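You operate a simulated robot arm through the tools that you are given. There is no shell and no other tool.

Carry out the task below with a simulated robot arm. There is one attempt and no reset: what you move stays moved.

TASK
Clamp the purple-ended block and brush a patch of paste on its top.
Fine: the block lies in the flat vice already; pale green paste from the blue pot, by the small brush with the green back, on the bare steel of the top; the brush goes back to its spot; leave the stop and the other blocks. Set down upright: small brush with the green back. A coat counts when it lies all over at full strength: go over it till it gets no stronger.

It is judged by the outcome, as a careful person would: the job done as asked, and still so three seconds after it is handed in. It fails if anything else is knocked over, pushed out of place, dropped, spilled or broken.

THE ROBOT
A 6-joint arm with a two-finger parallel gripper, fixed in place. Base frame: the origin is on the floor under the middle of its stand, x ahead of it, y to its left, z up; the work surface is at about z = 868. Units: mm, degrees, N and s.
With the tool pointing down near the work surface it reaches from about 260 to 680 mm from the base axis. Its first joint turns from -66.0 to 66.0 degrees. Payload 2.9 kg.
The tool frame sits at the grasp point between the pads (the TCP): z along the fingers, y along the line on which they close. The tips reach 30 mm beyond it. The gripper opens to 110 mm. The fingers are 20 mm wide and 10 mm thick; the gripper's body (48 by 112 mm) begins 55 mm behind the TCP.
Orientation is told as [roll, pitch, yaw] about the base's x, y, z axes, in that order, counted from this pose: with the fingers straight down and closing along the base's y, the tool's x points along the base's -x, its y along +y and its z along -z.

THE INTERFACE
- The arm moves only by the tool apply_moves. Its argument "plan" is a list of rows, each a list of 7 numbers: the turn, a rotation vector about the base's x, y, z in degrees, then the shift along the base's x, y, z in mm, then the gripper command, from -1 (fully open) to 1 (shut), values between in proportion. In form: [[rx, ry, rz, dx, dy, dz, claw], ...]. A call has 1 to 20 rows; each row shifts and turns the commanded pose from where the row before left it. Each row takes 0.2 s and may step no farther than 50 mm and 8.6 degrees from the row before; otherwise, or with a gripper value out of range, the whole call is refused. Where a pose cannot be reached the arm comes as near as it can. A force on the tool above 40 N (or 10 N above the force at the start of the call, whichever is more), or a blocked arm, ends the call early, and 0.2 s more pass. The fingers move at their own pace (about 108 mm/s each) and stop on an object; they squeeze with about 43 N. The grip force told is the motor's: it shows also when the fingers shut on nothing. Time passes only in rows, and 0.2 s behind the last, so rows that do not move let the fingers close. The reply holds the time, the measured pose of the TCP, the force on the tool along the base axes, the opening and the grip force, in the units named above and with some noise, with the torque about the TCP (base axes, N m) and any sound that the robot's microphone picked up.
- Cameras (640 x 400 px; columns grow to the right, rows downward): "scene" is fixed at [90.7, 442.5, 1377.6]; the picture's right is [-0.68, -0.73, 0.00], its down [-0.44, 0.41, -0.80] and it looks along [0.59, -0.54, -0.60] (base axes); focal length 287 px, centre (320, 200). "wrist" rides on the gripper at [72, 17, -103] in the tool frame; the picture's right is [-0.23, 0.97, 0.00], its down [-0.76, -0.18, -0.62] and it looks along [-0.61, -0.14, 0.78] (tool axes); focal length 222 px, centre (320, 200). There is no depth. A picture from a camera that has moved, and an enlarged one, comes with that camera's place and axes in the base frame and with its lens. The place of the scene camera against the robot may be out by one fixed shift of up to 12 mm in any direction.
- camera(camera): a new picture of that camera. The clock stands still meanwhile.
- close_up(camera, box): a new picture of the part [left, top, right, bottom] of that camera's present view, enlarged. The clock stands still meanwhile.
- job_done(): hands the job in; it is judged then, once.

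Nothing tells you positions but the pictures and the camera data. Unless the task says otherwise, let go and move clear before handing in.

The tools are called after ">>>" as name(argument=value, ...) on one line, values as JSON. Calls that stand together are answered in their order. apply_moves: Moves the arm, as the interface text tells. Its arguments: {"type":"object","properties":{"plan":{"type":"array","items":{"type":"array","items":{"type":"number"}}}},"required":["plan"]} The other tools are called the same way: camera (camera) takes a picture; close_up (camera, box) takes an enlarged picture of a part of a camera's view; job_done () hands the job in.

At the start:

```text
time: 0.0
eef_pos: [348.1, -69.3, 1191.0]
orientation: [0.0, 0.0, 0.0]
ft_force: [0.2, 0.3, 0.1]
moment: [-0.02, 0.01, 0.0]
width: 110.2
gripper_force: 0.0
```

scene: 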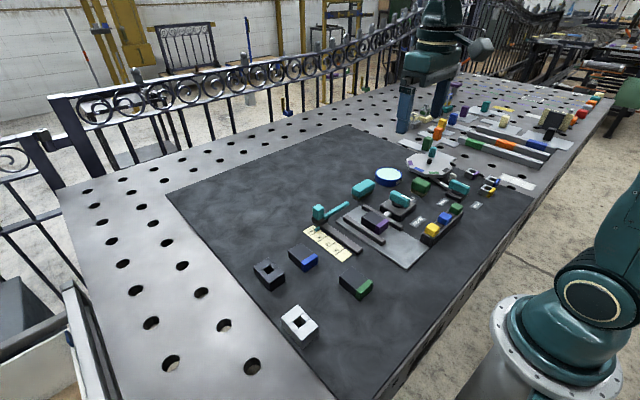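
wrist: 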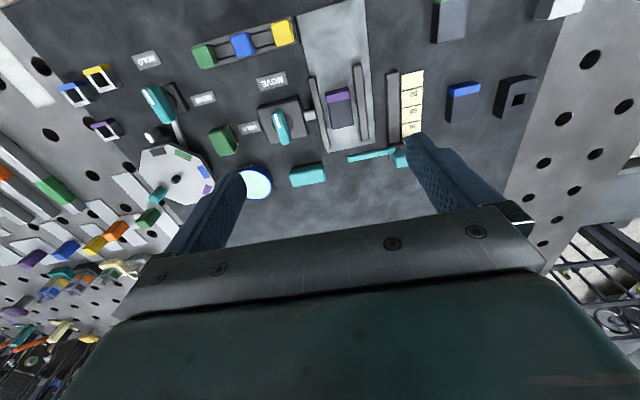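

I see a bench with a flat vice holding a purple-ended block, several teal levers and items, and a blue-rimmed pot. I'll take enlarged pictures to identify everything before moving.

>>> close_up(camera="scene", box=[300, 140, 500, 265])

>>> close_up(camera="wrist", box=[180, 0, 440, 200])

>>> close_up(camera="scene", box=[320, 165, 480, 265])

>>> close_up(camera="wrist", box=[60, 60, 260, 220])

```text
3.20 times, centred on (400, 202) of scene
camera zoom: at [90.7, 442.5, 1377.6], right [-0.68, -0.73, 0.0], down [-0.44, 0.41, -0.8], along [0.59, -0.54, -0.6], focal length 919 px, centre (64, 192)
```

zoom: 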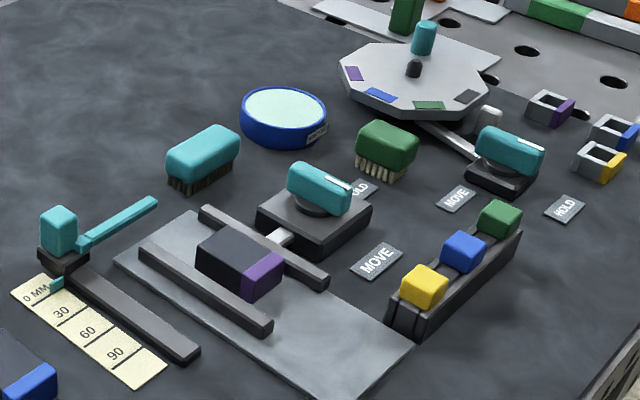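

```text
2.00 times, centred on (310, 100) of wrist
camera zoom: at [275.6, -52.5, 1294.4], right [0.23, 0.97, 0.0], down [0.76, -0.18, 0.62], along [0.61, -0.14, -0.78], focal length 444 px, centre (340, 400)
```

zoom: 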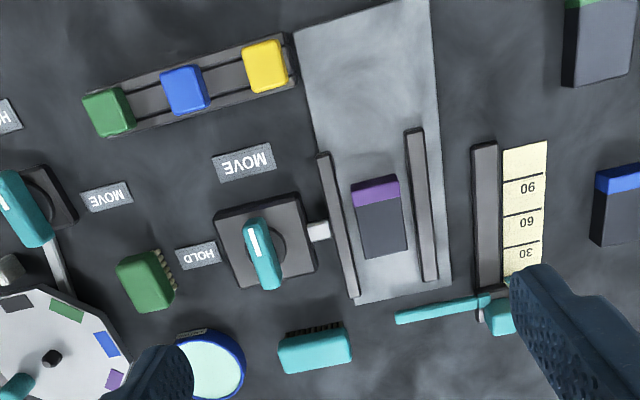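

```text
4.00 times, centred on (400, 215) of scene
camera zoom: at [90.7, 442.5, 1377.6], right [-0.68, -0.73, 0.0], down [-0.44, 0.41, -0.8], along [0.59, -0.54, -0.6], focal length 1149 px, centre (0, 140)
```

zoom: 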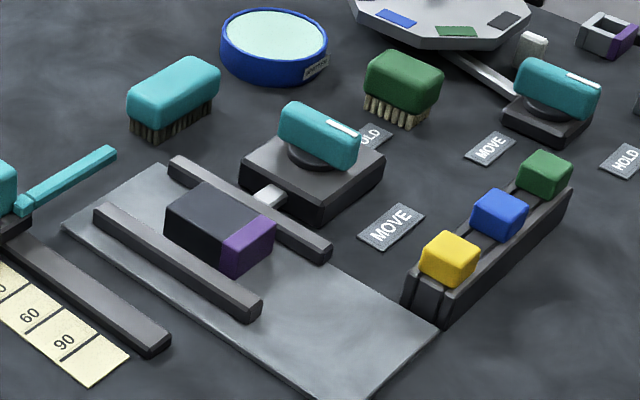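

```text
2.50 times, centred on (160, 140) of wrist
camera zoom: at [275.6, -52.5, 1294.4], right [0.23, 0.97, 0.0], down [0.76, -0.18, 0.62], along [0.61, -0.14, -0.78], focal length 555 px, centre (720, 350)
```

zoom: 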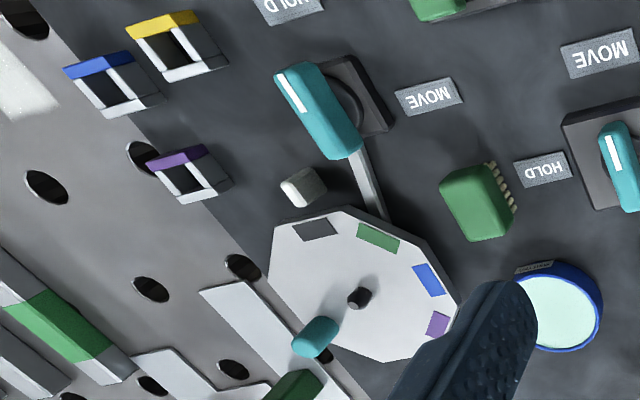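

I see the flat vice (two rails with the purple-ended block between), its teal knob pointing at MOVE, the green-backed brush near (402,-266), and the blue pot near (509,-248). I'll move the wrist camera closer to measure these.

>>> apply_moves(plan=[[0, 0, 0, -12, -15, -28, -1], [0, 0, 0, -12, -15, -28, -1], [0, 0, 0, -12, -15, -28, -1], [0, 0, 0, -12, -15, -27, -1], [0, 0, 0, 0, 0, 0, -1]])

>>> camera(camera="wrist")

>>> camera(camera="scene")

```text
time: 1.2
eef_pos: [302.3, -130.0, 1078.4]
orientation: [0.0, 0.1, 0.0]
ft_force: [0.4, 0.1, -0.2]
moment: [0.01, 0.01, 0.01]
width: 110.1
gripper_force: 0.0
```

```text
taken
camera wrist: at [229.9, -113.7, 1181.7], right [0.23, 0.97, 0.0], down [0.76, -0.18, 0.62], along [0.61, -0.14, -0.78], focal length 222 px, centre (320, 200)
```

wrist: 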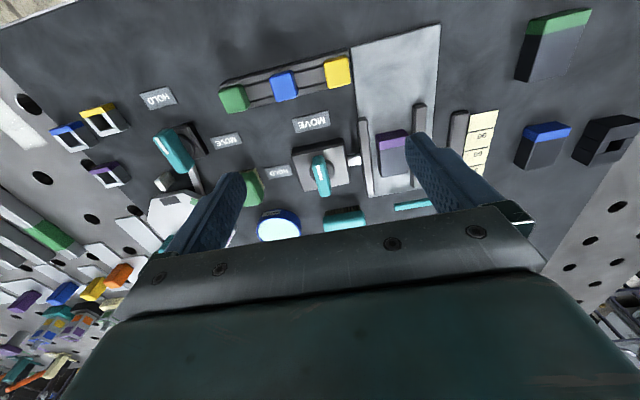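

```text
taken
```

scene: 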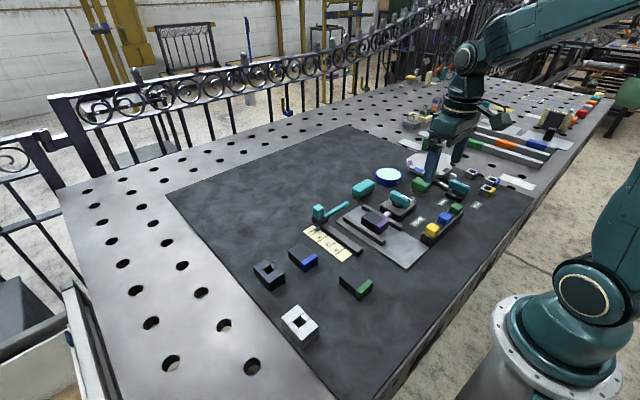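

>>> close_up(camera="wrist", box=[250, 90, 420, 215])

>>> close_up(camera="wrist", box=[140, 70, 340, 220])

>>> close_up(camera="scene", box=[340, 160, 440, 222])

```text
3.20 times, centred on (335, 152) of wrist
camera zoom: at [229.9, -113.7, 1181.7], right [0.23, 0.97, 0.0], down [0.76, -0.18, 0.62], along [0.61, -0.14, -0.78], focal length 711 px, centre (272, 352)
```

zoom: 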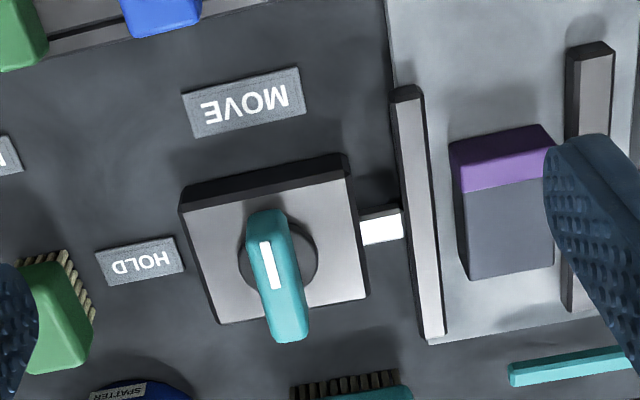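

```text
2.67 times, centred on (240, 145) of wrist
camera zoom: at [229.9, -113.7, 1181.7], right [0.23, 0.97, 0.0], down [0.76, -0.18, 0.62], along [0.61, -0.14, -0.78], focal length 592 px, centre (533, 347)
```

zoom: 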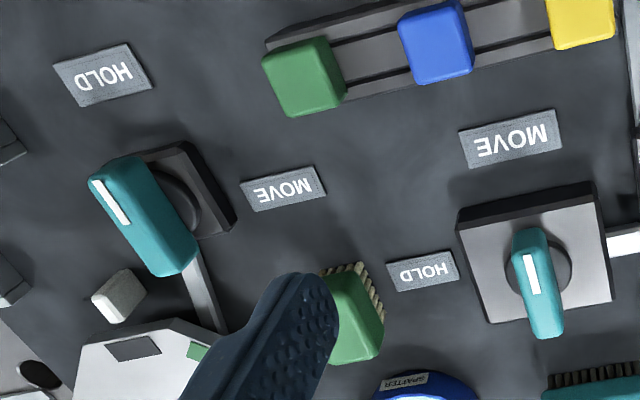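

```text
6.40 times, centred on (390, 191) of scene
camera zoom: at [90.7, 442.5, 1377.6], right [-0.68, -0.73, 0.0], down [-0.44, 0.41, -0.8], along [0.59, -0.54, -0.6], focal length 1839 px, centre (-128, 258)
```

zoom: 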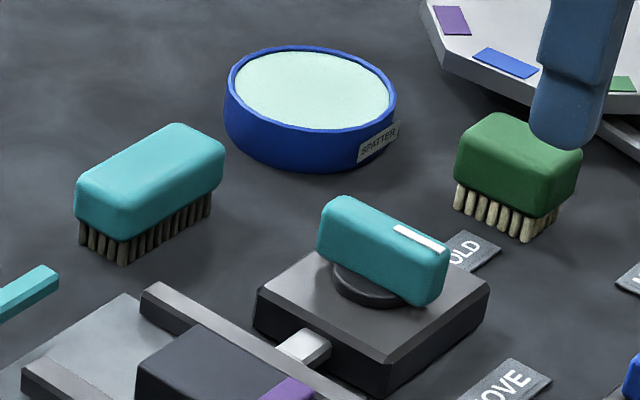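

The pot is labelled SPATTER (pale green paste), and the vice knob's white mark points to MOVE (toward the robot), with HOLD on its −y side. I'll shift over for a better look at the small green brush and pot.

>>> apply_moves(plan=[[0, 0, 0, 5, -30, -6, -1], [0, 0, 0, 5, -30, -6, -1], [0, 0, 0, 5, -30, -6, -1], [0, 0, 0, 3, -15, 0, -1], [0, 0, 0, 0, 0, 0, -1]])

>>> close_up(camera="wrist", box=[240, 80, 400, 180])

>>> camera(camera="wrist")

```text
time: 2.4
eef_pos: [320.4, -233.2, 1065.1]
orientation: [0.0, 0.0, 0.0]
ft_force: [-0.6, 0.2, 0.2]
moment: [0.0, 0.0, -0.05]
width: 110.2
gripper_force: 0.0
```

```text
4.00 times, centred on (320, 130) of wrist
camera zoom: at [247.9, -216.8, 1168.1], right [0.23, 0.97, 0.0], down [0.76, -0.18, 0.62], along [0.61, -0.14, -0.78], focal length 888 px, centre (320, 480)
```

zoom: 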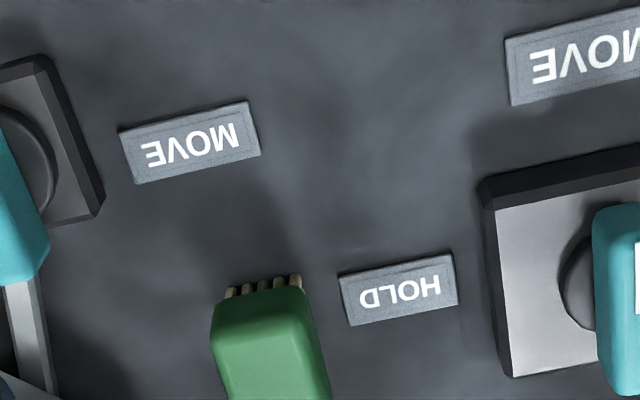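

```text
taken
camera wrist: at [247.9, -216.8, 1168.1], right [0.23, 0.97, 0.0], down [0.76, -0.18, 0.62], along [0.61, -0.14, -0.78], focal length 222 px, centre (320, 200)
```

wrist: 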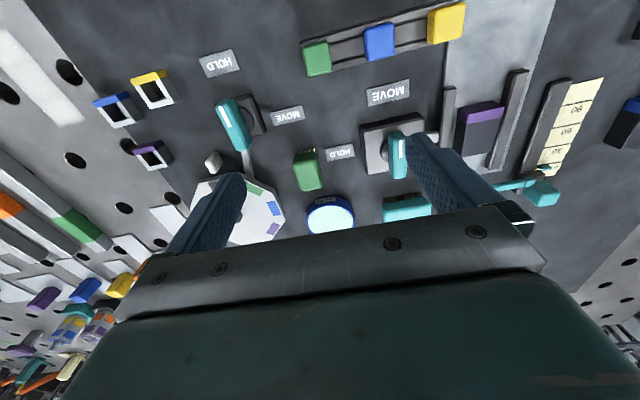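

>>> close_up(camera="wrist", box=[240, 130, 400, 240])

>>> close_up(camera="scene", box=[370, 160, 450, 210])

```text
3.64 times, centred on (320, 185) of wrist
camera zoom: at [247.9, -216.8, 1168.1], right [0.23, 0.97, 0.0], down [0.76, -0.18, 0.62], along [0.61, -0.14, -0.78], focal length 808 px, centre (320, 254)
```

zoom: 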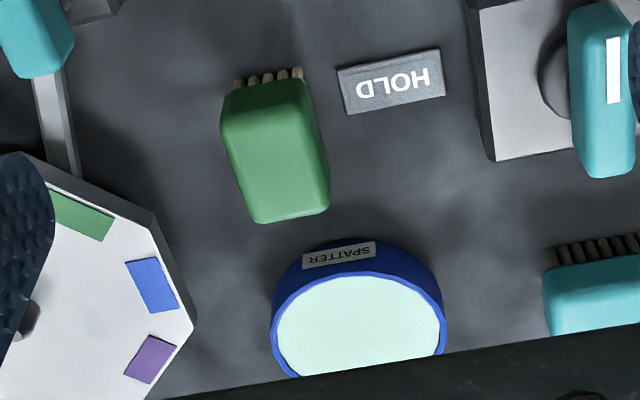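

```text
8.00 times, centred on (410, 185) of scene
camera zoom: at [90.7, 442.5, 1377.6], right [-0.68, -0.73, 0.0], down [-0.44, 0.41, -0.8], along [0.59, -0.54, -0.6], focal length 2298 px, centre (-400, 320)
```

zoom: 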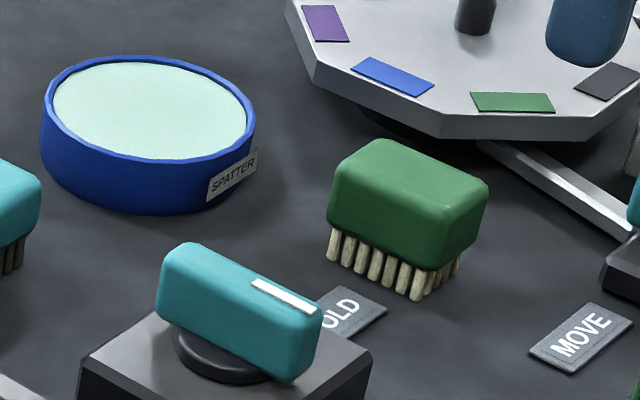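

The green brush seems aligned with x, its back about 45 × 31 mm centred near (407,-271). I want a closer stereo view to fix heights of the brush and knob.

>>> apply_moves(plan=[[0, 0, 0, 23, 6, -22, -1], [0, 0, 0, 23, 6, -22, -1], [0, 0, 0, 24, 6, -21, -1], [0, 0, 0, 0, 0, 0, -1]])

>>> camera(camera="wrist")

```text
time: 3.4
eef_pos: [390.5, -217.8, 999.9]
orientation: [0.0, 0.0, -0.1]
ft_force: [0.5, 0.1, 0.3]
moment: [-0.01, -0.01, -0.01]
width: 110.1
gripper_force: 0.1
```

```text
taken
camera wrist: at [318.4, -201.1, 1103.4], right [0.23, 0.97, 0.0], down [0.76, -0.18, 0.62], along [0.61, -0.14, -0.78], focal length 222 px, centre (320, 200)
```

wrist: 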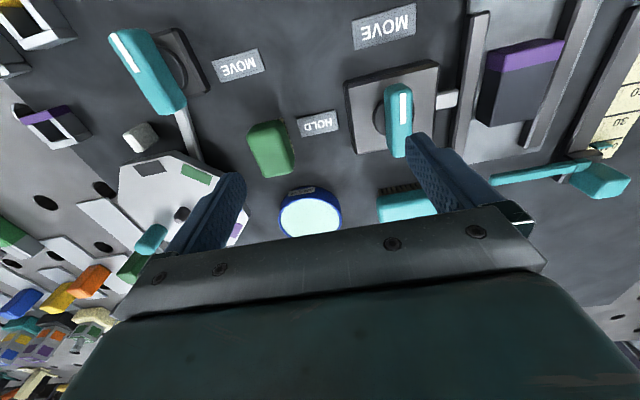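

>>> close_up(camera="wrist", box=[230, 90, 350, 190])

>>> close_up(camera="wrist", box=[330, 40, 460, 170])

>>> close_up(camera="wrist", box=[260, 160, 380, 240])

>>> close_up(camera="wrist", box=[440, 10, 620, 180])

```text
4.00 times, centred on (290, 140) of wrist
camera zoom: at [318.4, -201.1, 1103.4], right [0.23, 0.97, 0.0], down [0.76, -0.18, 0.62], along [0.61, -0.14, -0.78], focal length 888 px, centre (440, 440)
```

zoom: 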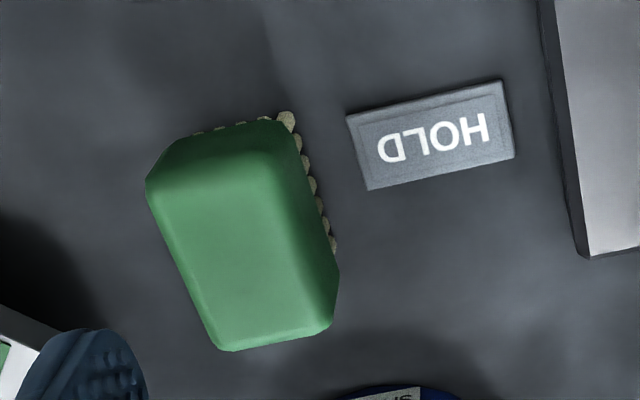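

```text
3.08 times, centred on (395, 105) of wrist
camera zoom: at [318.4, -201.1, 1103.4], right [0.23, 0.97, 0.0], down [0.76, -0.18, 0.62], along [0.61, -0.14, -0.78], focal length 684 px, centre (89, 492)
```

zoom: 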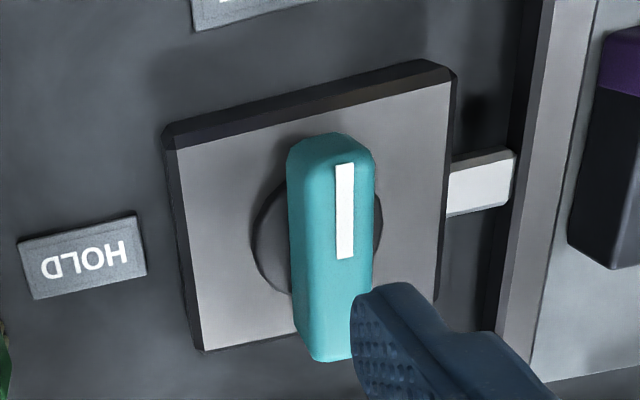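

```text
5.00 times, centred on (320, 200) of wrist
camera zoom: at [318.4, -201.1, 1103.4], right [0.23, 0.97, 0.0], down [0.76, -0.18, 0.62], along [0.61, -0.14, -0.78], focal length 1111 px, centre (320, 200)
```

zoom: 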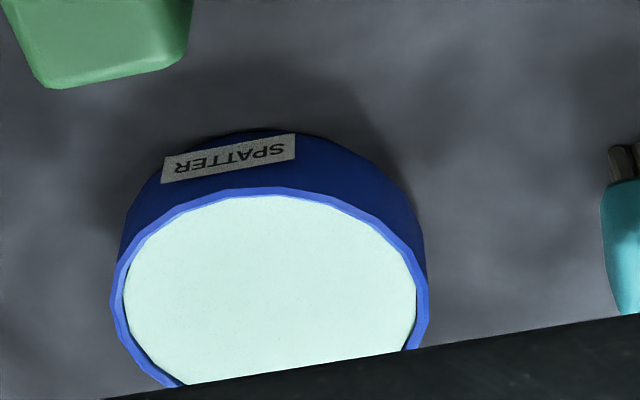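

```text
2.35 times, centred on (530, 95) of wrist
camera zoom: at [318.4, -201.1, 1103.4], right [0.23, 0.97, 0.0], down [0.76, -0.18, 0.62], along [0.61, -0.14, -0.78], focal length 523 px, centre (-174, 447)
```

zoom: 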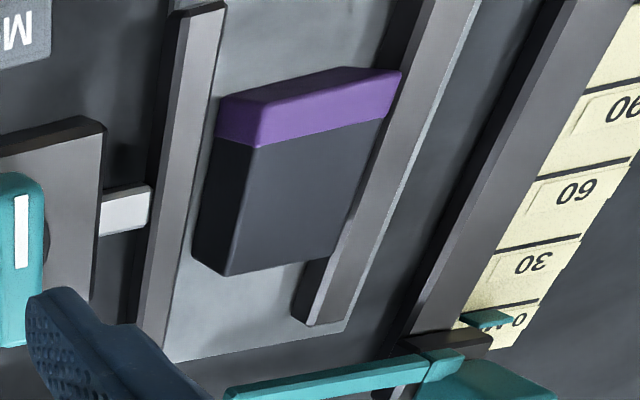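

The knob handle is at about (397,-151), 57 mm long along x, 16 mm wide, top z≈926; brush centre ≈(404.5,-270.5), top ≈911. I'll now move above the knob, fingers straddling its handle.

>>> apply_moves(plan=[[0, 0, 0, 3, 34, 0, -0.27], [0, 0, 0, 3, 32, 0, -0.27], [0, 0, 0, 0, 0, 0, -0.27]])

>>> apply_moves(plan=[[0, 0, 0, 0, 0, 0, -0.27]])

>>> camera(camera="wrist")

>>> close_up(camera="scene", box=[350, 150, 450, 220])

```text
time: 4.2
eef_pos: [394.0, -146.4, 998.9]
orientation: [0.0, 0.0, 0.0]
ft_force: [-0.3, 0.2, -0.7]
moment: [0.05, 0.0, 0.04]
width: 69.9
gripper_force: 0.1
```

```text
time: 4.6
eef_pos: [393.3, -147.0, 1000.1]
orientation: [0.0, 0.1, 0.0]
ft_force: [-0.1, -0.2, -0.1]
moment: [0.0, -0.02, 0.04]
width: 69.8
gripper_force: 0.0
```

```text
taken
camera wrist: at [321.9, -131.3, 1102.7], right [0.23, 0.97, 0.0], down [0.76, -0.18, 0.62], along [0.61, -0.14, -0.78], focal length 222 px, centre (320, 200)
```

wrist: 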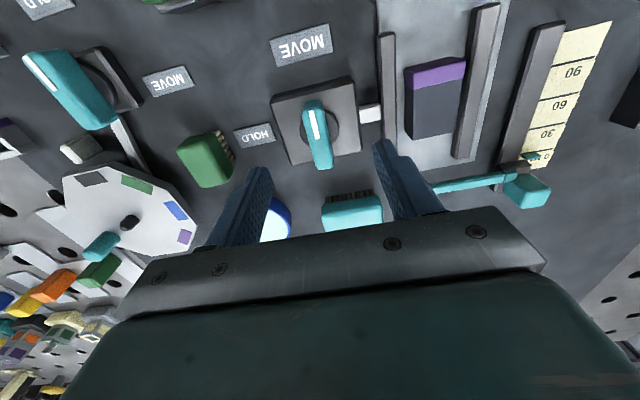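

```text
5.71 times, centred on (400, 185) of scene
camera zoom: at [90.6, 442.5, 1377.6], right [-0.68, -0.73, 0.0], down [-0.44, 0.41, -0.8], along [0.59, -0.54, -0.6], focal length 1642 px, centre (-137, 286)
```

zoom: 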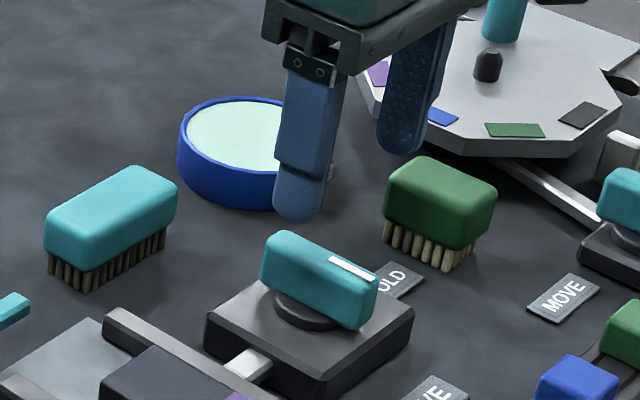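

>>> close_up(camera="wrist", box=[250, 60, 400, 185])

>>> close_up(camera="wrist", box=[360, 0, 560, 190])

```text
3.20 times, centred on (325, 122) of wrist
camera zoom: at [321.9, -131.3, 1102.7], right [0.23, 0.97, 0.0], down [0.76, -0.18, 0.62], along [0.61, -0.14, -0.78], focal length 711 px, centre (304, 448)
```

zoom: 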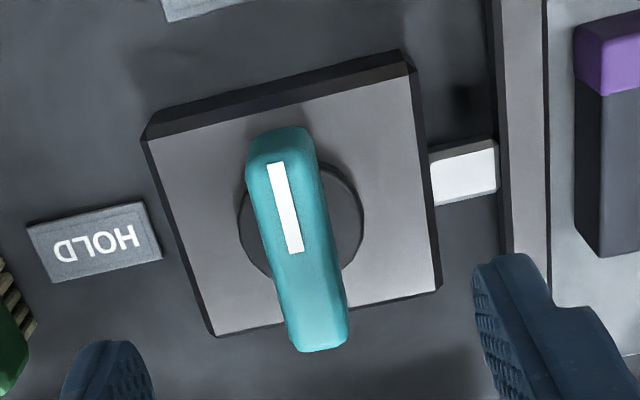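

```text
2.11 times, centred on (460, 95) of wrist
camera zoom: at [321.9, -131.3, 1102.7], right [0.23, 0.97, 0.0], down [0.76, -0.18, 0.62], along [0.61, -0.14, -0.78], focal length 468 px, centre (25, 421)
```

zoom: 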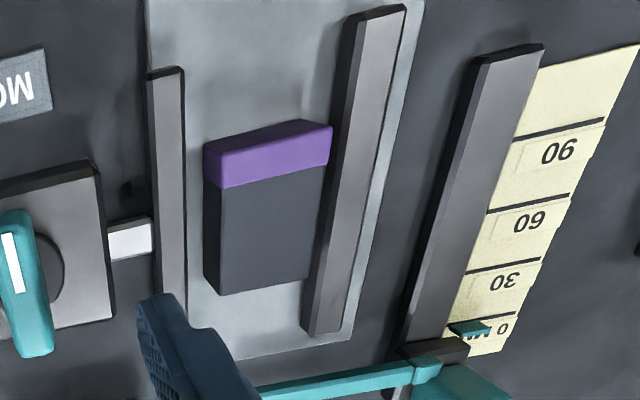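

Knob axis refines to about (397,-150.5), handle exactly along x. I'll lower around it and grip.

>>> apply_moves(plan=[[0, 0, 0, 3, -3, -20, -0.27], [0, 0, 0, 0, 0, -20, -0.27], [0, 0, 0, 0, 0, 0, -0.27]])

>>> close_up(camera="wrist", box=[200, 40, 440, 220])

>>> close_up(camera="scene", box=[350, 150, 450, 220])

```text
time: 5.4
eef_pos: [397.0, -151.2, 955.7]
orientation: [0.1, -0.1, 0.0]
ft_force: [-0.7, 0.0, 0.3]
moment: [-0.01, -0.02, 0.01]
width: 69.8
gripper_force: 0.2
```

```text
2.22 times, centred on (320, 130) of wrist
camera zoom: at [324.4, -135.0, 1059.5], right [0.23, 0.97, 0.0], down [0.76, -0.18, 0.62], along [0.61, -0.14, -0.78], focal length 494 px, centre (320, 356)
```

zoom: 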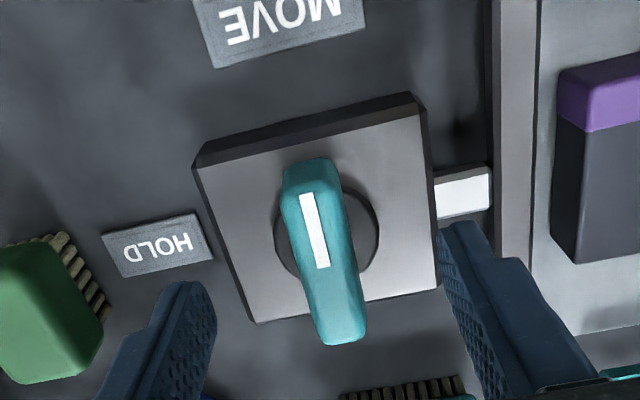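

```text
5.71 times, centred on (400, 185) of scene
camera zoom: at [90.7, 442.5, 1377.6], right [-0.68, -0.73, 0.0], down [-0.44, 0.41, -0.8], along [0.59, -0.54, -0.6], focal length 1642 px, centre (-137, 286)
```

zoom: 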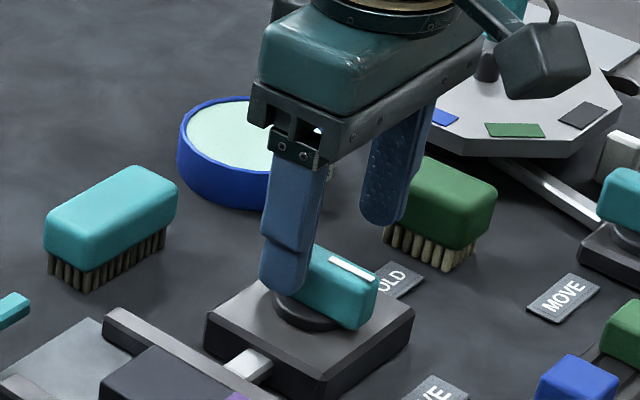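

>>> apply_moves(plan=[[0, 0, 0, 0, 0, -10, -0.27], [0, 0, 0, 0, 0.5, -9, -0.27], [0, 0, 0, 0, 0, 0, -0.27]])

>>> close_up(camera="wrist", box=[200, 40, 440, 220])

>>> close_up(camera="scene", box=[350, 150, 450, 220])

```text
time: 6.2
eef_pos: [398.4, -150.1, 936.8]
orientation: [0.1, -0.1, 0.1]
ft_force: [-0.5, 0.4, -0.2]
moment: [-0.01, 0.0, -0.01]
width: 69.8
gripper_force: 0.1
```

```text
2.22 times, centred on (320, 130) of wrist
camera zoom: at [324.6, -134.9, 1040.9], right [0.23, 0.97, 0.0], down [0.76, -0.18, 0.62], along [0.61, -0.14, -0.78], focal length 494 px, centre (320, 356)
```

zoom: 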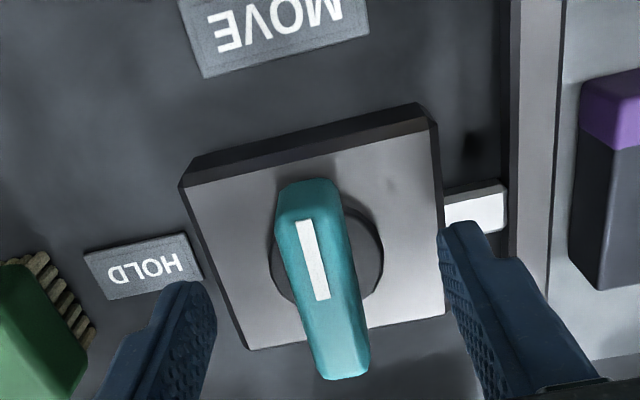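

```text
5.71 times, centred on (400, 185) of scene
camera zoom: at [90.7, 442.5, 1377.6], right [-0.68, -0.73, 0.0], down [-0.44, 0.41, -0.8], along [0.59, -0.54, -0.6], focal length 1642 px, centre (-137, 286)
```

zoom: 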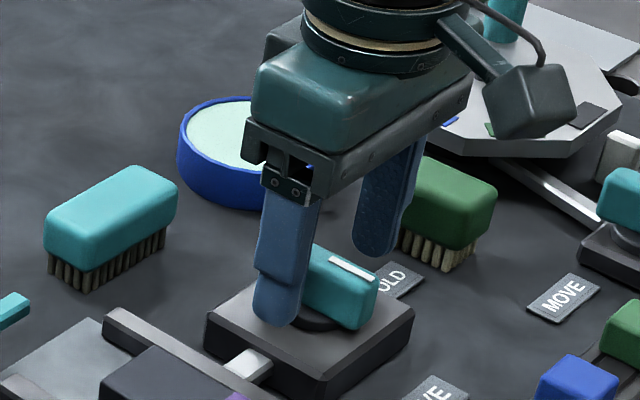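

The fingers straddle the handle at the right height; closing on it now.

>>> apply_moves(plan=[[0, 0, 0, 0, 0, 0, 0.3], [0, 0, 0, 0, 0, 0, 0.6], [0, 0, 0, 0, 0, 0, 0.8], [0, 0, 0, 0, 0, 0, 0.8]])

>>> close_up(camera="wrist", box=[200, 40, 440, 220])

```text
time: 7.2
eef_pos: [397.4, -150.6, 937.1]
orientation: [0.1, 0.0, 0.2]
ft_force: [1.0, 14.1, 0.7]
moment: [0.21, -0.05, 0.06]
width: 18.0
gripper_force: 45.2
```

```text
2.22 times, centred on (320, 130) of wrist
camera zoom: at [324.6, -133.9, 1041.0], right [0.22, 0.97, 0.0], down [0.76, -0.18, 0.62], along [0.61, -0.14, -0.78], focal length 494 px, centre (320, 356)
```

zoom: 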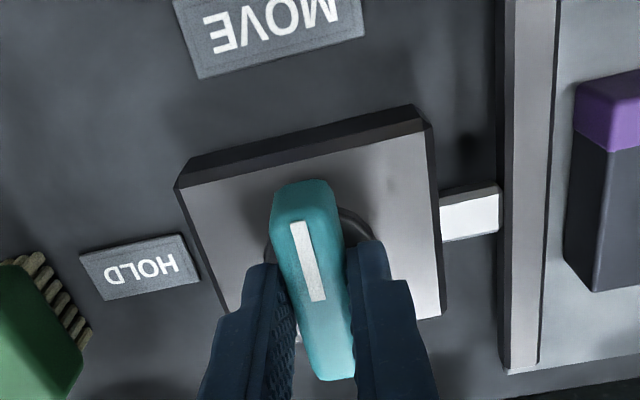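

>>> apply_moves(plan=[[0, 0, 0, 0, 1.0, 0, 0.8], [0, 0, 0, 0, 0, 0, 0.8]])

```text
time: 7.8
eef_pos: [396.2, -149.2, 938.4]
orientation: [0.0, 0.0, 0.1]
ft_force: [4.5, 11.8, -3.2]
moment: [0.24, 0.68, 0.03]
width: 18.1
gripper_force: 45.0
```

>>> apply_moves(plan=[[0, 0, 0, 0, 1.0, 0, 0.8], [0, 0, 0, 0, 0, 0, 0.8]])

```text
time: 8.4
eef_pos: [398.4, -150.3, 937.1]
orientation: [0.0, 0.0, -0.2]
ft_force: [1.6, 4.6, -10.9]
moment: [0.14, -0.5, 0.07]
width: 17.8
gripper_force: 45.4
```

>>> apply_moves(plan=[[0, 0, 7.5, 0, 0, 0, 0.8], [0, 0, 7.5, 0, 0, 0, 0.8], [0, 0, 0, 0, 0, 0, 0.8]])

>>> close_up(camera="wrist", box=[200, 40, 440, 220])

```text
time: 9.2
eef_pos: [396.8, -149.3, 938.5]
orientation: [-0.1, 0.0, 15.0]
ft_force: [5.9, -0.8, -24.0]
moment: [0.05, -0.69, -0.03]
width: 17.8
gripper_force: 44.9
```

```text
2.22 times, centred on (320, 130) of wrist
camera zoom: at [322.9, -153.4, 1041.0], right [-0.03, 1.0, 0.0], down [0.78, 0.03, 0.62], along [0.62, 0.02, -0.78], focal length 494 px, centre (320, 356)
```

zoom: 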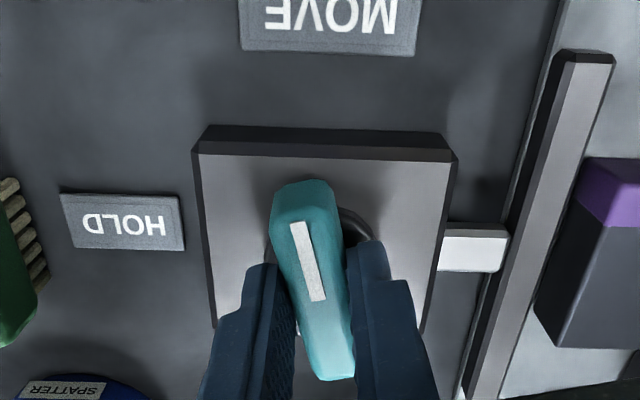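

>>> apply_moves(plan=[[0, 0, 0, 0, 0, -2, 0.8], [0, 0, 0, 0, 0, 0, 0.8]])

```text
time: 9.8
eef_pos: [397.6, -150.0, 937.7]
orientation: [-0.1, 0.0, 15.0]
ft_force: [6.1, -0.1, -0.6]
moment: [-0.28, 1.29, -0.05]
width: 17.8
gripper_force: 45.1
```

>>> apply_moves(plan=[[0, 0, 7.5, 0, 0, 0, 0.8], [0, 0, 7.5, 0, 0, 0, 0.8], [0, 0, 0, 0, 0, 0, 0.8]])

```text
time: 10.6
eef_pos: [398.3, -152.0, 936.4]
orientation: [-0.3, -0.1, 30.0]
ft_force: [0.3, -13.3, 13.6]
moment: [0.21, -0.29, -0.03]
width: 17.8
gripper_force: 44.9
```

>>> apply_moves(plan=[[0, 0, 0, 0, -1, 1, 0.8], [0, 0, 7.5, 0, 0, 0, 0.8], [0, 0, 7.5, 0, 0, 0, 0.8], [0, 0, 0, 0, 0, 0, 0.8]])

```text
time: 11.6
eef_pos: [397.9, -152.2, 936.4]
orientation: [-0.1, -0.1, 45.1]
ft_force: [15.1, -8.0, -2.4]
moment: [0.11, -0.5, -0.09]
width: 17.7
gripper_force: 44.7
```

>>> apply_moves(plan=[[0, 0, 0, 1.2, -0.5, 0, 0.8], [0, 0, 7.5, 0, 0, 0, 0.8], [0, 0, 7.5, 0, 0, 0, 0.8], [0, 0, 0, 0, 0, 0, 0.8]])

>>> close_up(camera="wrist", box=[200, 40, 440, 220])

```text
time: 12.6
eef_pos: [397.8, -152.9, 937.3]
orientation: [0.1, -0.1, 60.1]
ft_force: [4.0, -5.5, 14.3]
moment: [0.9, -0.58, -0.03]
width: 17.8
gripper_force: 44.8
```

```text
2.22 times, centred on (320, 130) of wrist
camera zoom: at [347.5, -206.8, 1040.9], right [-0.73, 0.68, 0.0], down [0.53, 0.57, 0.62], along [0.43, 0.46, -0.78], focal length 494 px, centre (320, 356)
```

zoom: 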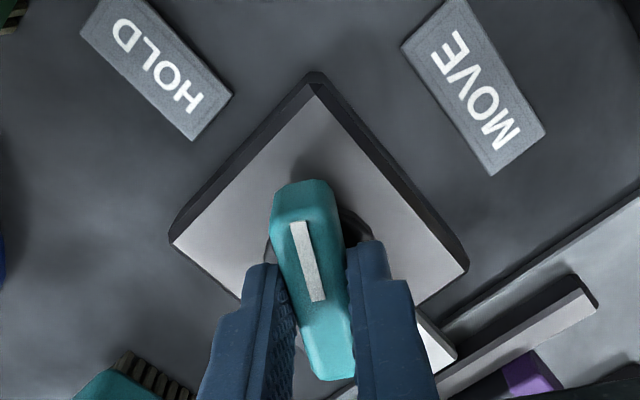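

>>> apply_moves(plan=[[0, 0, 0, 0.4, -0.5, 1, 0.8], [0, 0, 7.5, 0, 0, 0, 0.8], [0, 0, 7.5, 0, 0, 0, 0.8], [0, 0, 0, 0, 0, 0, 0.8]])

>>> close_up(camera="scene", box=[330, 160, 450, 240])

```text
time: 13.6
eef_pos: [399.5, -152.4, 936.3]
orientation: [0.2, 0.0, 75.1]
ft_force: [8.6, -3.8, -10.4]
moment: [-0.89, -0.1, -0.03]
width: 18.0
gripper_force: 44.8
```

```text
5.00 times, centred on (390, 200) of scene
camera zoom: at [91.0, 442.4, 1377.6], right [-0.68, -0.73, 0.0], down [-0.44, 0.41, -0.8], along [0.59, -0.54, -0.6], focal length 1436 px, centre (-30, 200)
```

zoom: 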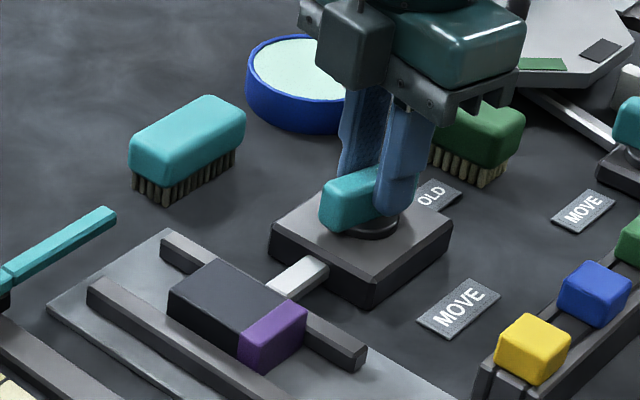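

The rail is being pushed toward the block as the knob turns. Continuing the last 15° to HOLD.

>>> apply_moves(plan=[[0, 0, 0, 0.8, 0, -0.8, 0.8], [0, 0, 7.5, 0, 0, 0, 0.8], [0, 0, 7.5, 0, 0, 0, 0.8], [0, 0, 0, 0, 0, 0, 0.8]])

>>> close_up(camera="scene", box=[330, 160, 450, 240])

>>> close_up(camera="wrist", box=[200, 40, 440, 220])

```text
time: 14.6
eef_pos: [399.2, -152.3, 937.6]
orientation: [0.0, 0.0, 90.0]
ft_force: [4.3, -0.8, 9.7]
moment: [0.3, 0.3, -0.26]
width: 18.0
gripper_force: 44.9
```

```text
5.00 times, centred on (390, 200) of scene
camera zoom: at [90.6, 442.5, 1377.6], right [-0.68, -0.73, 0.0], down [-0.44, 0.41, -0.8], along [0.59, -0.54, -0.6], focal length 1436 px, centre (-30, 200)
```

zoom: 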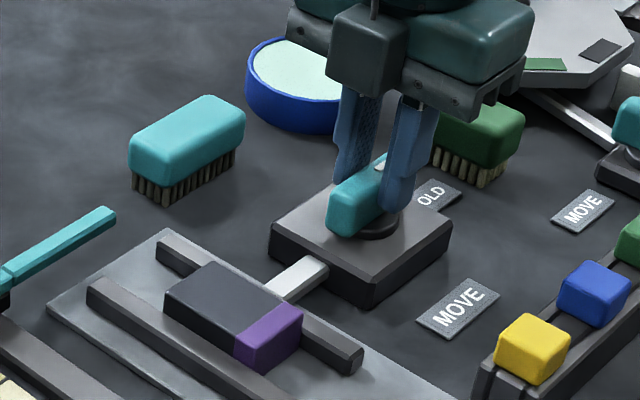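

```text
2.22 times, centred on (320, 130) of wrist
camera zoom: at [382.6, -225.4, 1040.9], right [-0.97, 0.23, 0.0], down [0.18, 0.76, 0.62], along [0.14, 0.61, -0.78], focal length 494 px, centre (320, 356)
```

zoom: 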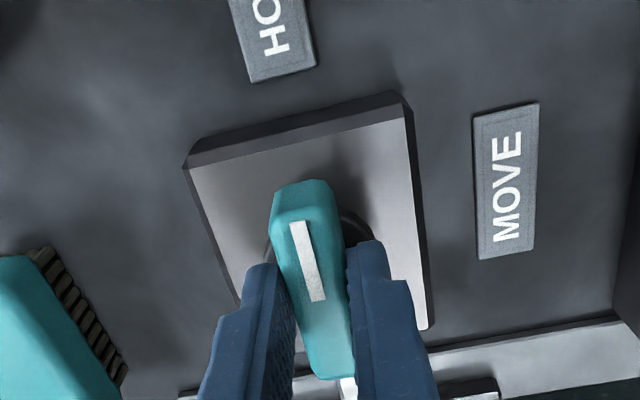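

>>> apply_moves(plan=[[0, 0, 3, 0, 0, 0, 0.8], [0, 0, 0, 0, 0, 0, 0.8]])

>>> close_up(camera="scene", box=[330, 170, 430, 240])

```text
time: 15.2
eef_pos: [399.1, -152.7, 936.3]
orientation: [0.1, 0.0, 93.0]
ft_force: [4.8, -0.4, 4.7]
moment: [0.21, -0.16, -1.22]
width: 18.3
gripper_force: 45.1
```

```text
5.71 times, centred on (380, 205) of scene
camera zoom: at [90.7, 442.5, 1377.6], right [-0.68, -0.73, 0.0], down [-0.44, 0.41, -0.8], along [0.59, -0.54, -0.6], focal length 1642 px, centre (-23, 171)
```

zoom: 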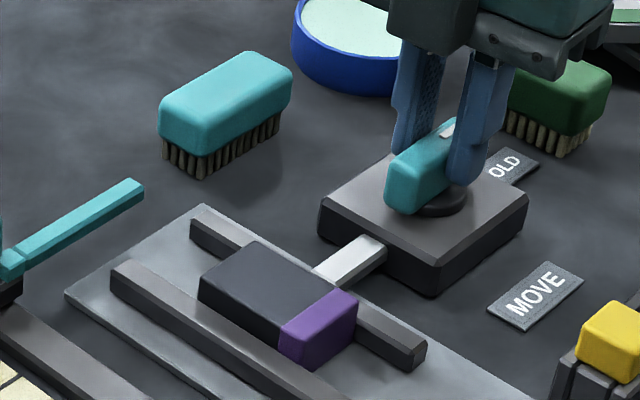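

The knob stops at about 90° (HOLD), and the rail is now against the block. I'll ease back the last degrees, release, and lift straight up.

>>> apply_moves(plan=[[0, 0, -3, 0, 0, 0, 0.8], [0, 0, 0, 0, 0, 0, 0.5], [0, 0, 0, 0, 0, 0, 0], [0, 0, 0, 0, 0, 0, -0.09], [0, 0, 0, 0, 0, 20, -0.09], [0, 0, 0, 0, 0, 30, -0.09], [0, 0, 0, 0, 0, 30, -0.09], [0, 0, 0, 0, 0, 0, -0.09]])

>>> close_up(camera="scene", box=[330, 170, 430, 240])

>>> camera(camera="wrist")

```text
time: 17.0
eef_pos: [401.5, -151.9, 1016.1]
orientation: [0.0, 0.0, 90.0]
ft_force: [-0.1, 0.3, -0.1]
moment: [0.01, -0.02, 0.02]
width: 60.0
gripper_force: 0.1
```

```text
5.71 times, centred on (380, 205) of scene
camera zoom: at [90.6, 442.5, 1377.6], right [-0.68, -0.73, 0.0], down [-0.44, 0.41, -0.8], along [0.59, -0.54, -0.6], focal length 1642 px, centre (-23, 171)
```

zoom: 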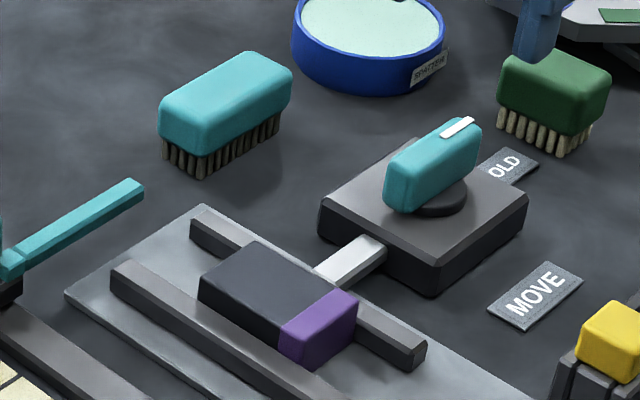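

```text
taken
camera wrist: at [383.8, -225.7, 1119.7], right [-0.97, 0.23, 0.0], down [0.18, 0.76, 0.62], along [0.14, 0.61, -0.78], focal length 222 px, centre (320, 200)
```

wrist: 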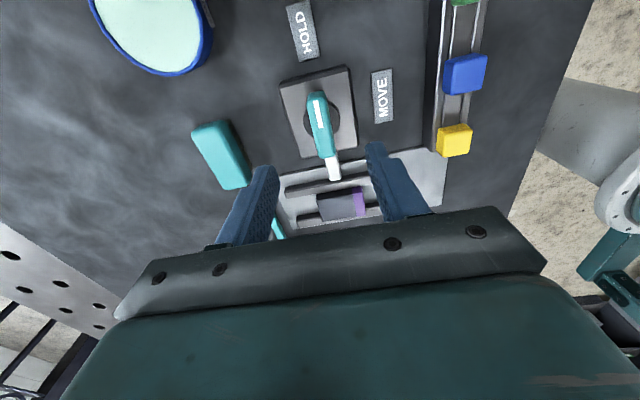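

Vice is clamped (mark at HOLD, rail against block). I'll rotate the tool back and look down on the block to measure its top.

>>> apply_moves(plan=[[0, 0, -8, -1, 7, 0, -0.09], [0, 0, -8, -1, 7, 0, -0.09], [0, 0, -8, -1, 7, 0, -0.09], [0, 0, -8, -1, 7, 0, -0.09], [0, 0, -8, -1, 7, 0, -0.09], [0, 0, -8, -1, 7, 0, -0.09], [0, 0, -8, -1, 7, 0, -0.09], [0, 0, -8, -1, 7, 0, -0.09], [0, 0, -8, -1, 7, 0, -0.09], [0, 0, -8, -1, 7, 0, -0.09], [0, 0, -8, -1, 7, 0, -0.09], [0, 0, -2, 0, 0, -10, -0.09], [0, 0, 0, 0, 0, 0, -0.09]])

>>> camera(camera="wrist")

>>> close_up(camera="wrist", box=[270, 50, 430, 180])

```text
time: 19.8
eef_pos: [389.0, -75.2, 1006.9]
orientation: [0.0, -0.1, 0.0]
ft_force: [-0.5, -0.5, -0.5]
moment: [-0.05, 0.02, -0.02]
width: 60.0
gripper_force: 0.1
```

```text
taken
camera wrist: at [316.4, -59.5, 1111.2], right [0.23, 0.97, 0.0], down [0.76, -0.18, 0.62], along [0.61, -0.14, -0.78], focal length 222 px, centre (320, 200)
```

wrist: 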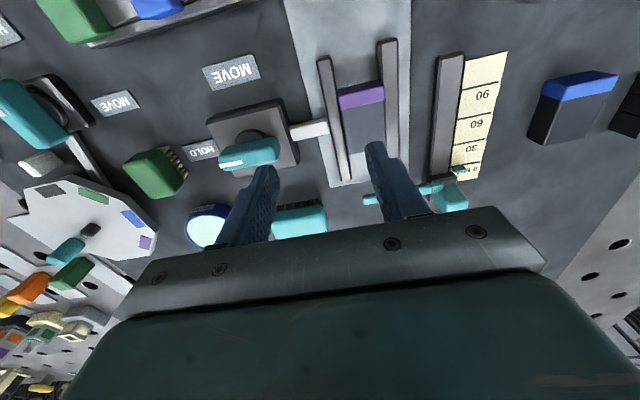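

```text
3.08 times, centred on (350, 115) of wrist
camera zoom: at [316.4, -59.5, 1111.2], right [0.23, 0.97, 0.0], down [0.76, -0.18, 0.62], along [0.61, -0.14, -0.78], focal length 684 px, centre (228, 462)
```

zoom: 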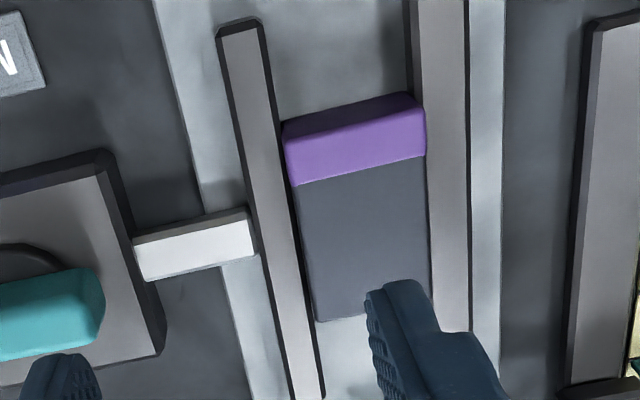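

>>> apply_moves(plan=[[0, 0, 0, 5, 28, 0, -1], [0, 0, 0, 5, 28, 0, -1], [0, 0, 0, 0, 0, 0, -1]])

>>> camera(camera="wrist")

>>> close_up(camera="wrist", box=[230, 50, 390, 180])

```text
time: 20.6
eef_pos: [399.4, -18.0, 1008.5]
orientation: [-0.1, 0.0, 0.1]
ft_force: [0.2, -0.8, -0.4]
moment: [0.0, 0.0, -0.01]
width: 110.1
gripper_force: 0.1
```

```text
taken
camera wrist: at [326.2, -0.9, 1111.4], right [0.23, 0.97, 0.0], down [0.76, -0.18, 0.62], along [0.61, -0.14, -0.78], focal length 222 px, centre (320, 200)
```

wrist: 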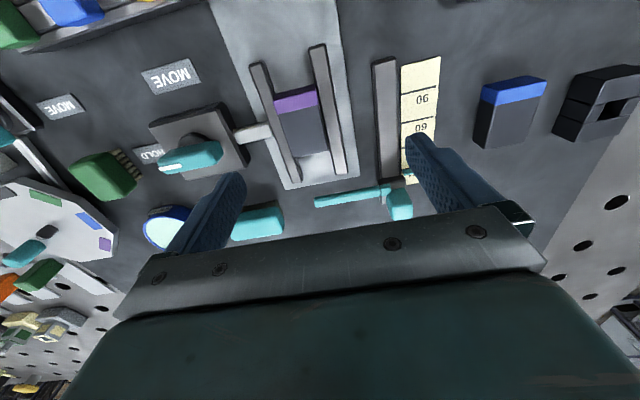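

```text
3.08 times, centred on (310, 115) of wrist
camera zoom: at [326.2, -0.9, 1111.4], right [0.23, 0.97, 0.0], down [0.76, -0.18, 0.62], along [0.61, -0.14, -0.78], focal length 684 px, centre (351, 462)
```

zoom: 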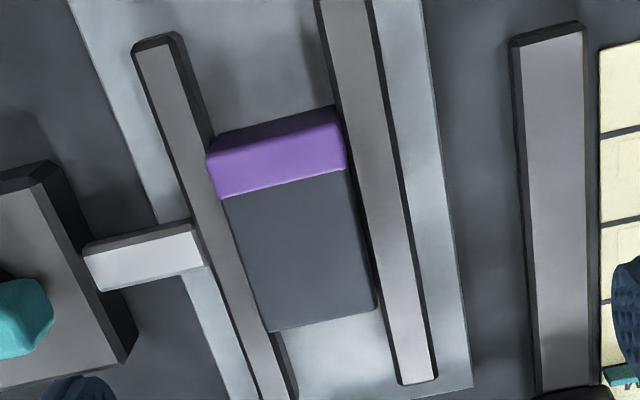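

The block's bare steel top measures about x 382.5–428, y −55…−16, z≈899.5. Next I look at the pot from closer up.

>>> apply_moves(plan=[[0, 0, 0, 10, -38, 2, -0.09], [0, 0, 0, 10, -38, 0, -0.09], [0, 0, 0, 10, -38, 0, -0.09], [0, 0, 0, 10, -38, 0, -0.09], [0, 0, 0, 10, -38, 0, -0.09], [0, 0, 0, 10, -38, 0, -0.09], [0, 0, 0, 0, 0, 0, -0.09]])

>>> camera(camera="wrist")

>>> close_up(camera="wrist", box=[230, 60, 430, 220])

```text
time: 22.2
eef_pos: [459.6, -246.4, 1012.5]
orientation: [0.1, 0.0, 0.1]
ft_force: [-0.2, 0.2, 0.1]
moment: [-0.03, 0.03, -0.02]
width: 60.1
gripper_force: 0.0
```

```text
taken
camera wrist: at [386.1, -229.2, 1116.4], right [0.23, 0.97, 0.0], down [0.76, -0.18, 0.62], along [0.61, -0.14, -0.78], focal length 222 px, centre (320, 200)
```

wrist: 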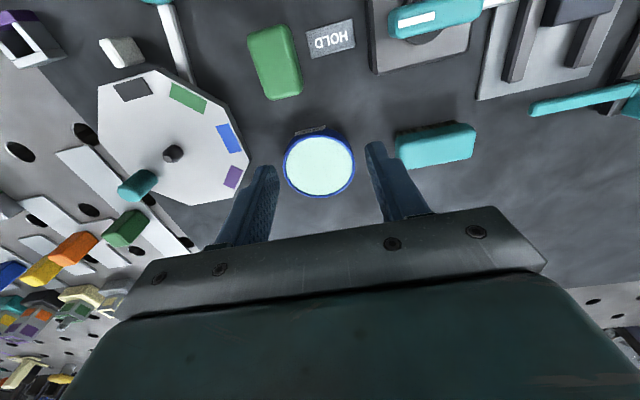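

```text
2.50 times, centred on (330, 140) of wrist
camera zoom: at [386.1, -229.2, 1116.4], right [0.23, 0.97, 0.0], down [0.76, -0.18, 0.62], along [0.61, -0.14, -0.78], focal length 555 px, centre (295, 350)
```

zoom: 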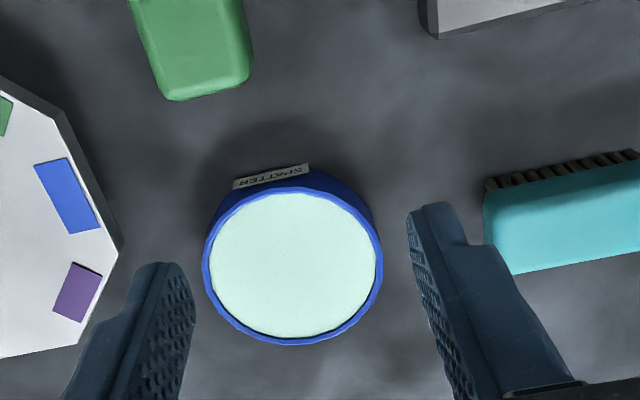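

Pot centre is about (513,-260), outer radius 40, rim z≈894. Now moving over the green brush to pick it up.

>>> apply_moves(plan=[[0, 0, 0, -28, -12, 0, -0.09], [0, 0, 0, -27, -12, 0, -0.09], [0, 0, 0, 0, 0, -20, -0.09], [0, 0, 0, 0, 0, 0, -0.09]])

>>> camera(camera="wrist")

>>> close_up(camera="wrist", box=[230, 60, 400, 200])

```text
time: 23.2
eef_pos: [406.8, -271.8, 988.7]
orientation: [0.0, 0.0, 0.0]
ft_force: [0.0, -0.4, 0.2]
moment: [0.02, 0.01, -0.03]
width: 59.8
gripper_force: 0.0
```

```text
taken
camera wrist: at [332.6, -254.5, 1093.4], right [0.23, 0.97, 0.0], down [0.76, -0.18, 0.62], along [0.61, -0.14, -0.78], focal length 222 px, centre (320, 200)
```

wrist: 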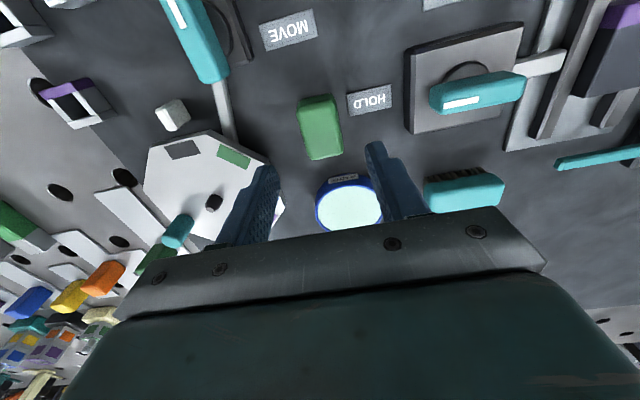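

```text
2.86 times, centred on (315, 130) of wrist
camera zoom: at [332.6, -254.5, 1093.4], right [0.23, 0.97, 0.0], down [0.76, -0.18, 0.62], along [0.61, -0.14, -0.78], focal length 635 px, centre (334, 400)
```

zoom: 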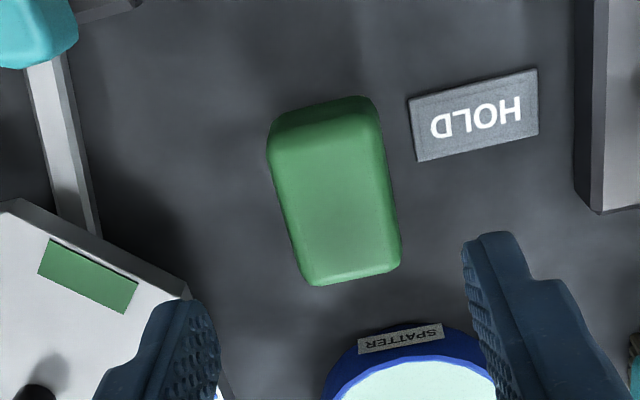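

>>> apply_moves(plan=[[0, 0, 0, 0, 1.5, -20, -0.09], [0, 0, 0, 0, 0, -20, -0.09], [0, 0, 0, 0, 0, 0, -0.09]])

>>> close_up(camera="wrist", box=[200, 60, 440, 220])

>>> close_up(camera="scene", box=[370, 150, 450, 210])

```text
time: 24.0
eef_pos: [404.3, -270.0, 948.1]
orientation: [0.0, 0.0, 0.0]
ft_force: [-0.3, -0.4, 0.1]
moment: [-0.03, -0.01, 0.04]
width: 60.2
gripper_force: 0.0
```

```text
2.50 times, centred on (320, 140) of wrist
camera zoom: at [332.2, -252.9, 1051.3], right [0.23, 0.97, 0.0], down [0.76, -0.18, 0.62], along [0.61, -0.14, -0.78], focal length 555 px, centre (320, 350)
```

zoom: 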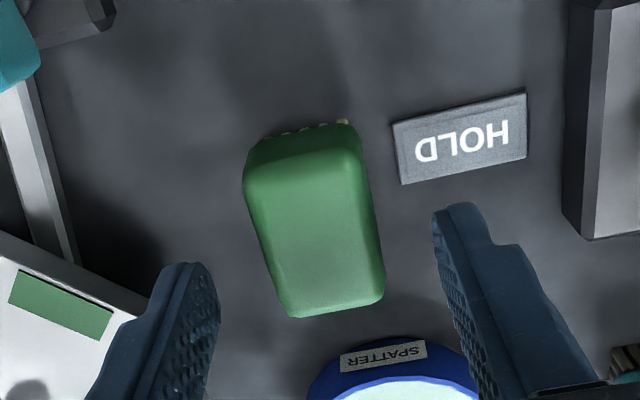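

```text
6.67 times, centred on (410, 180) of scene
camera zoom: at [90.7, 442.5, 1377.6], right [-0.68, -0.73, 0.0], down [-0.44, 0.41, -0.8], along [0.59, -0.54, -0.6], focal length 1915 px, centre (-280, 333)
```

zoom: 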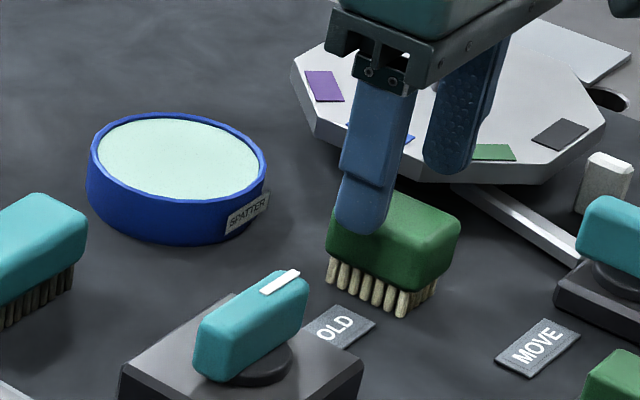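

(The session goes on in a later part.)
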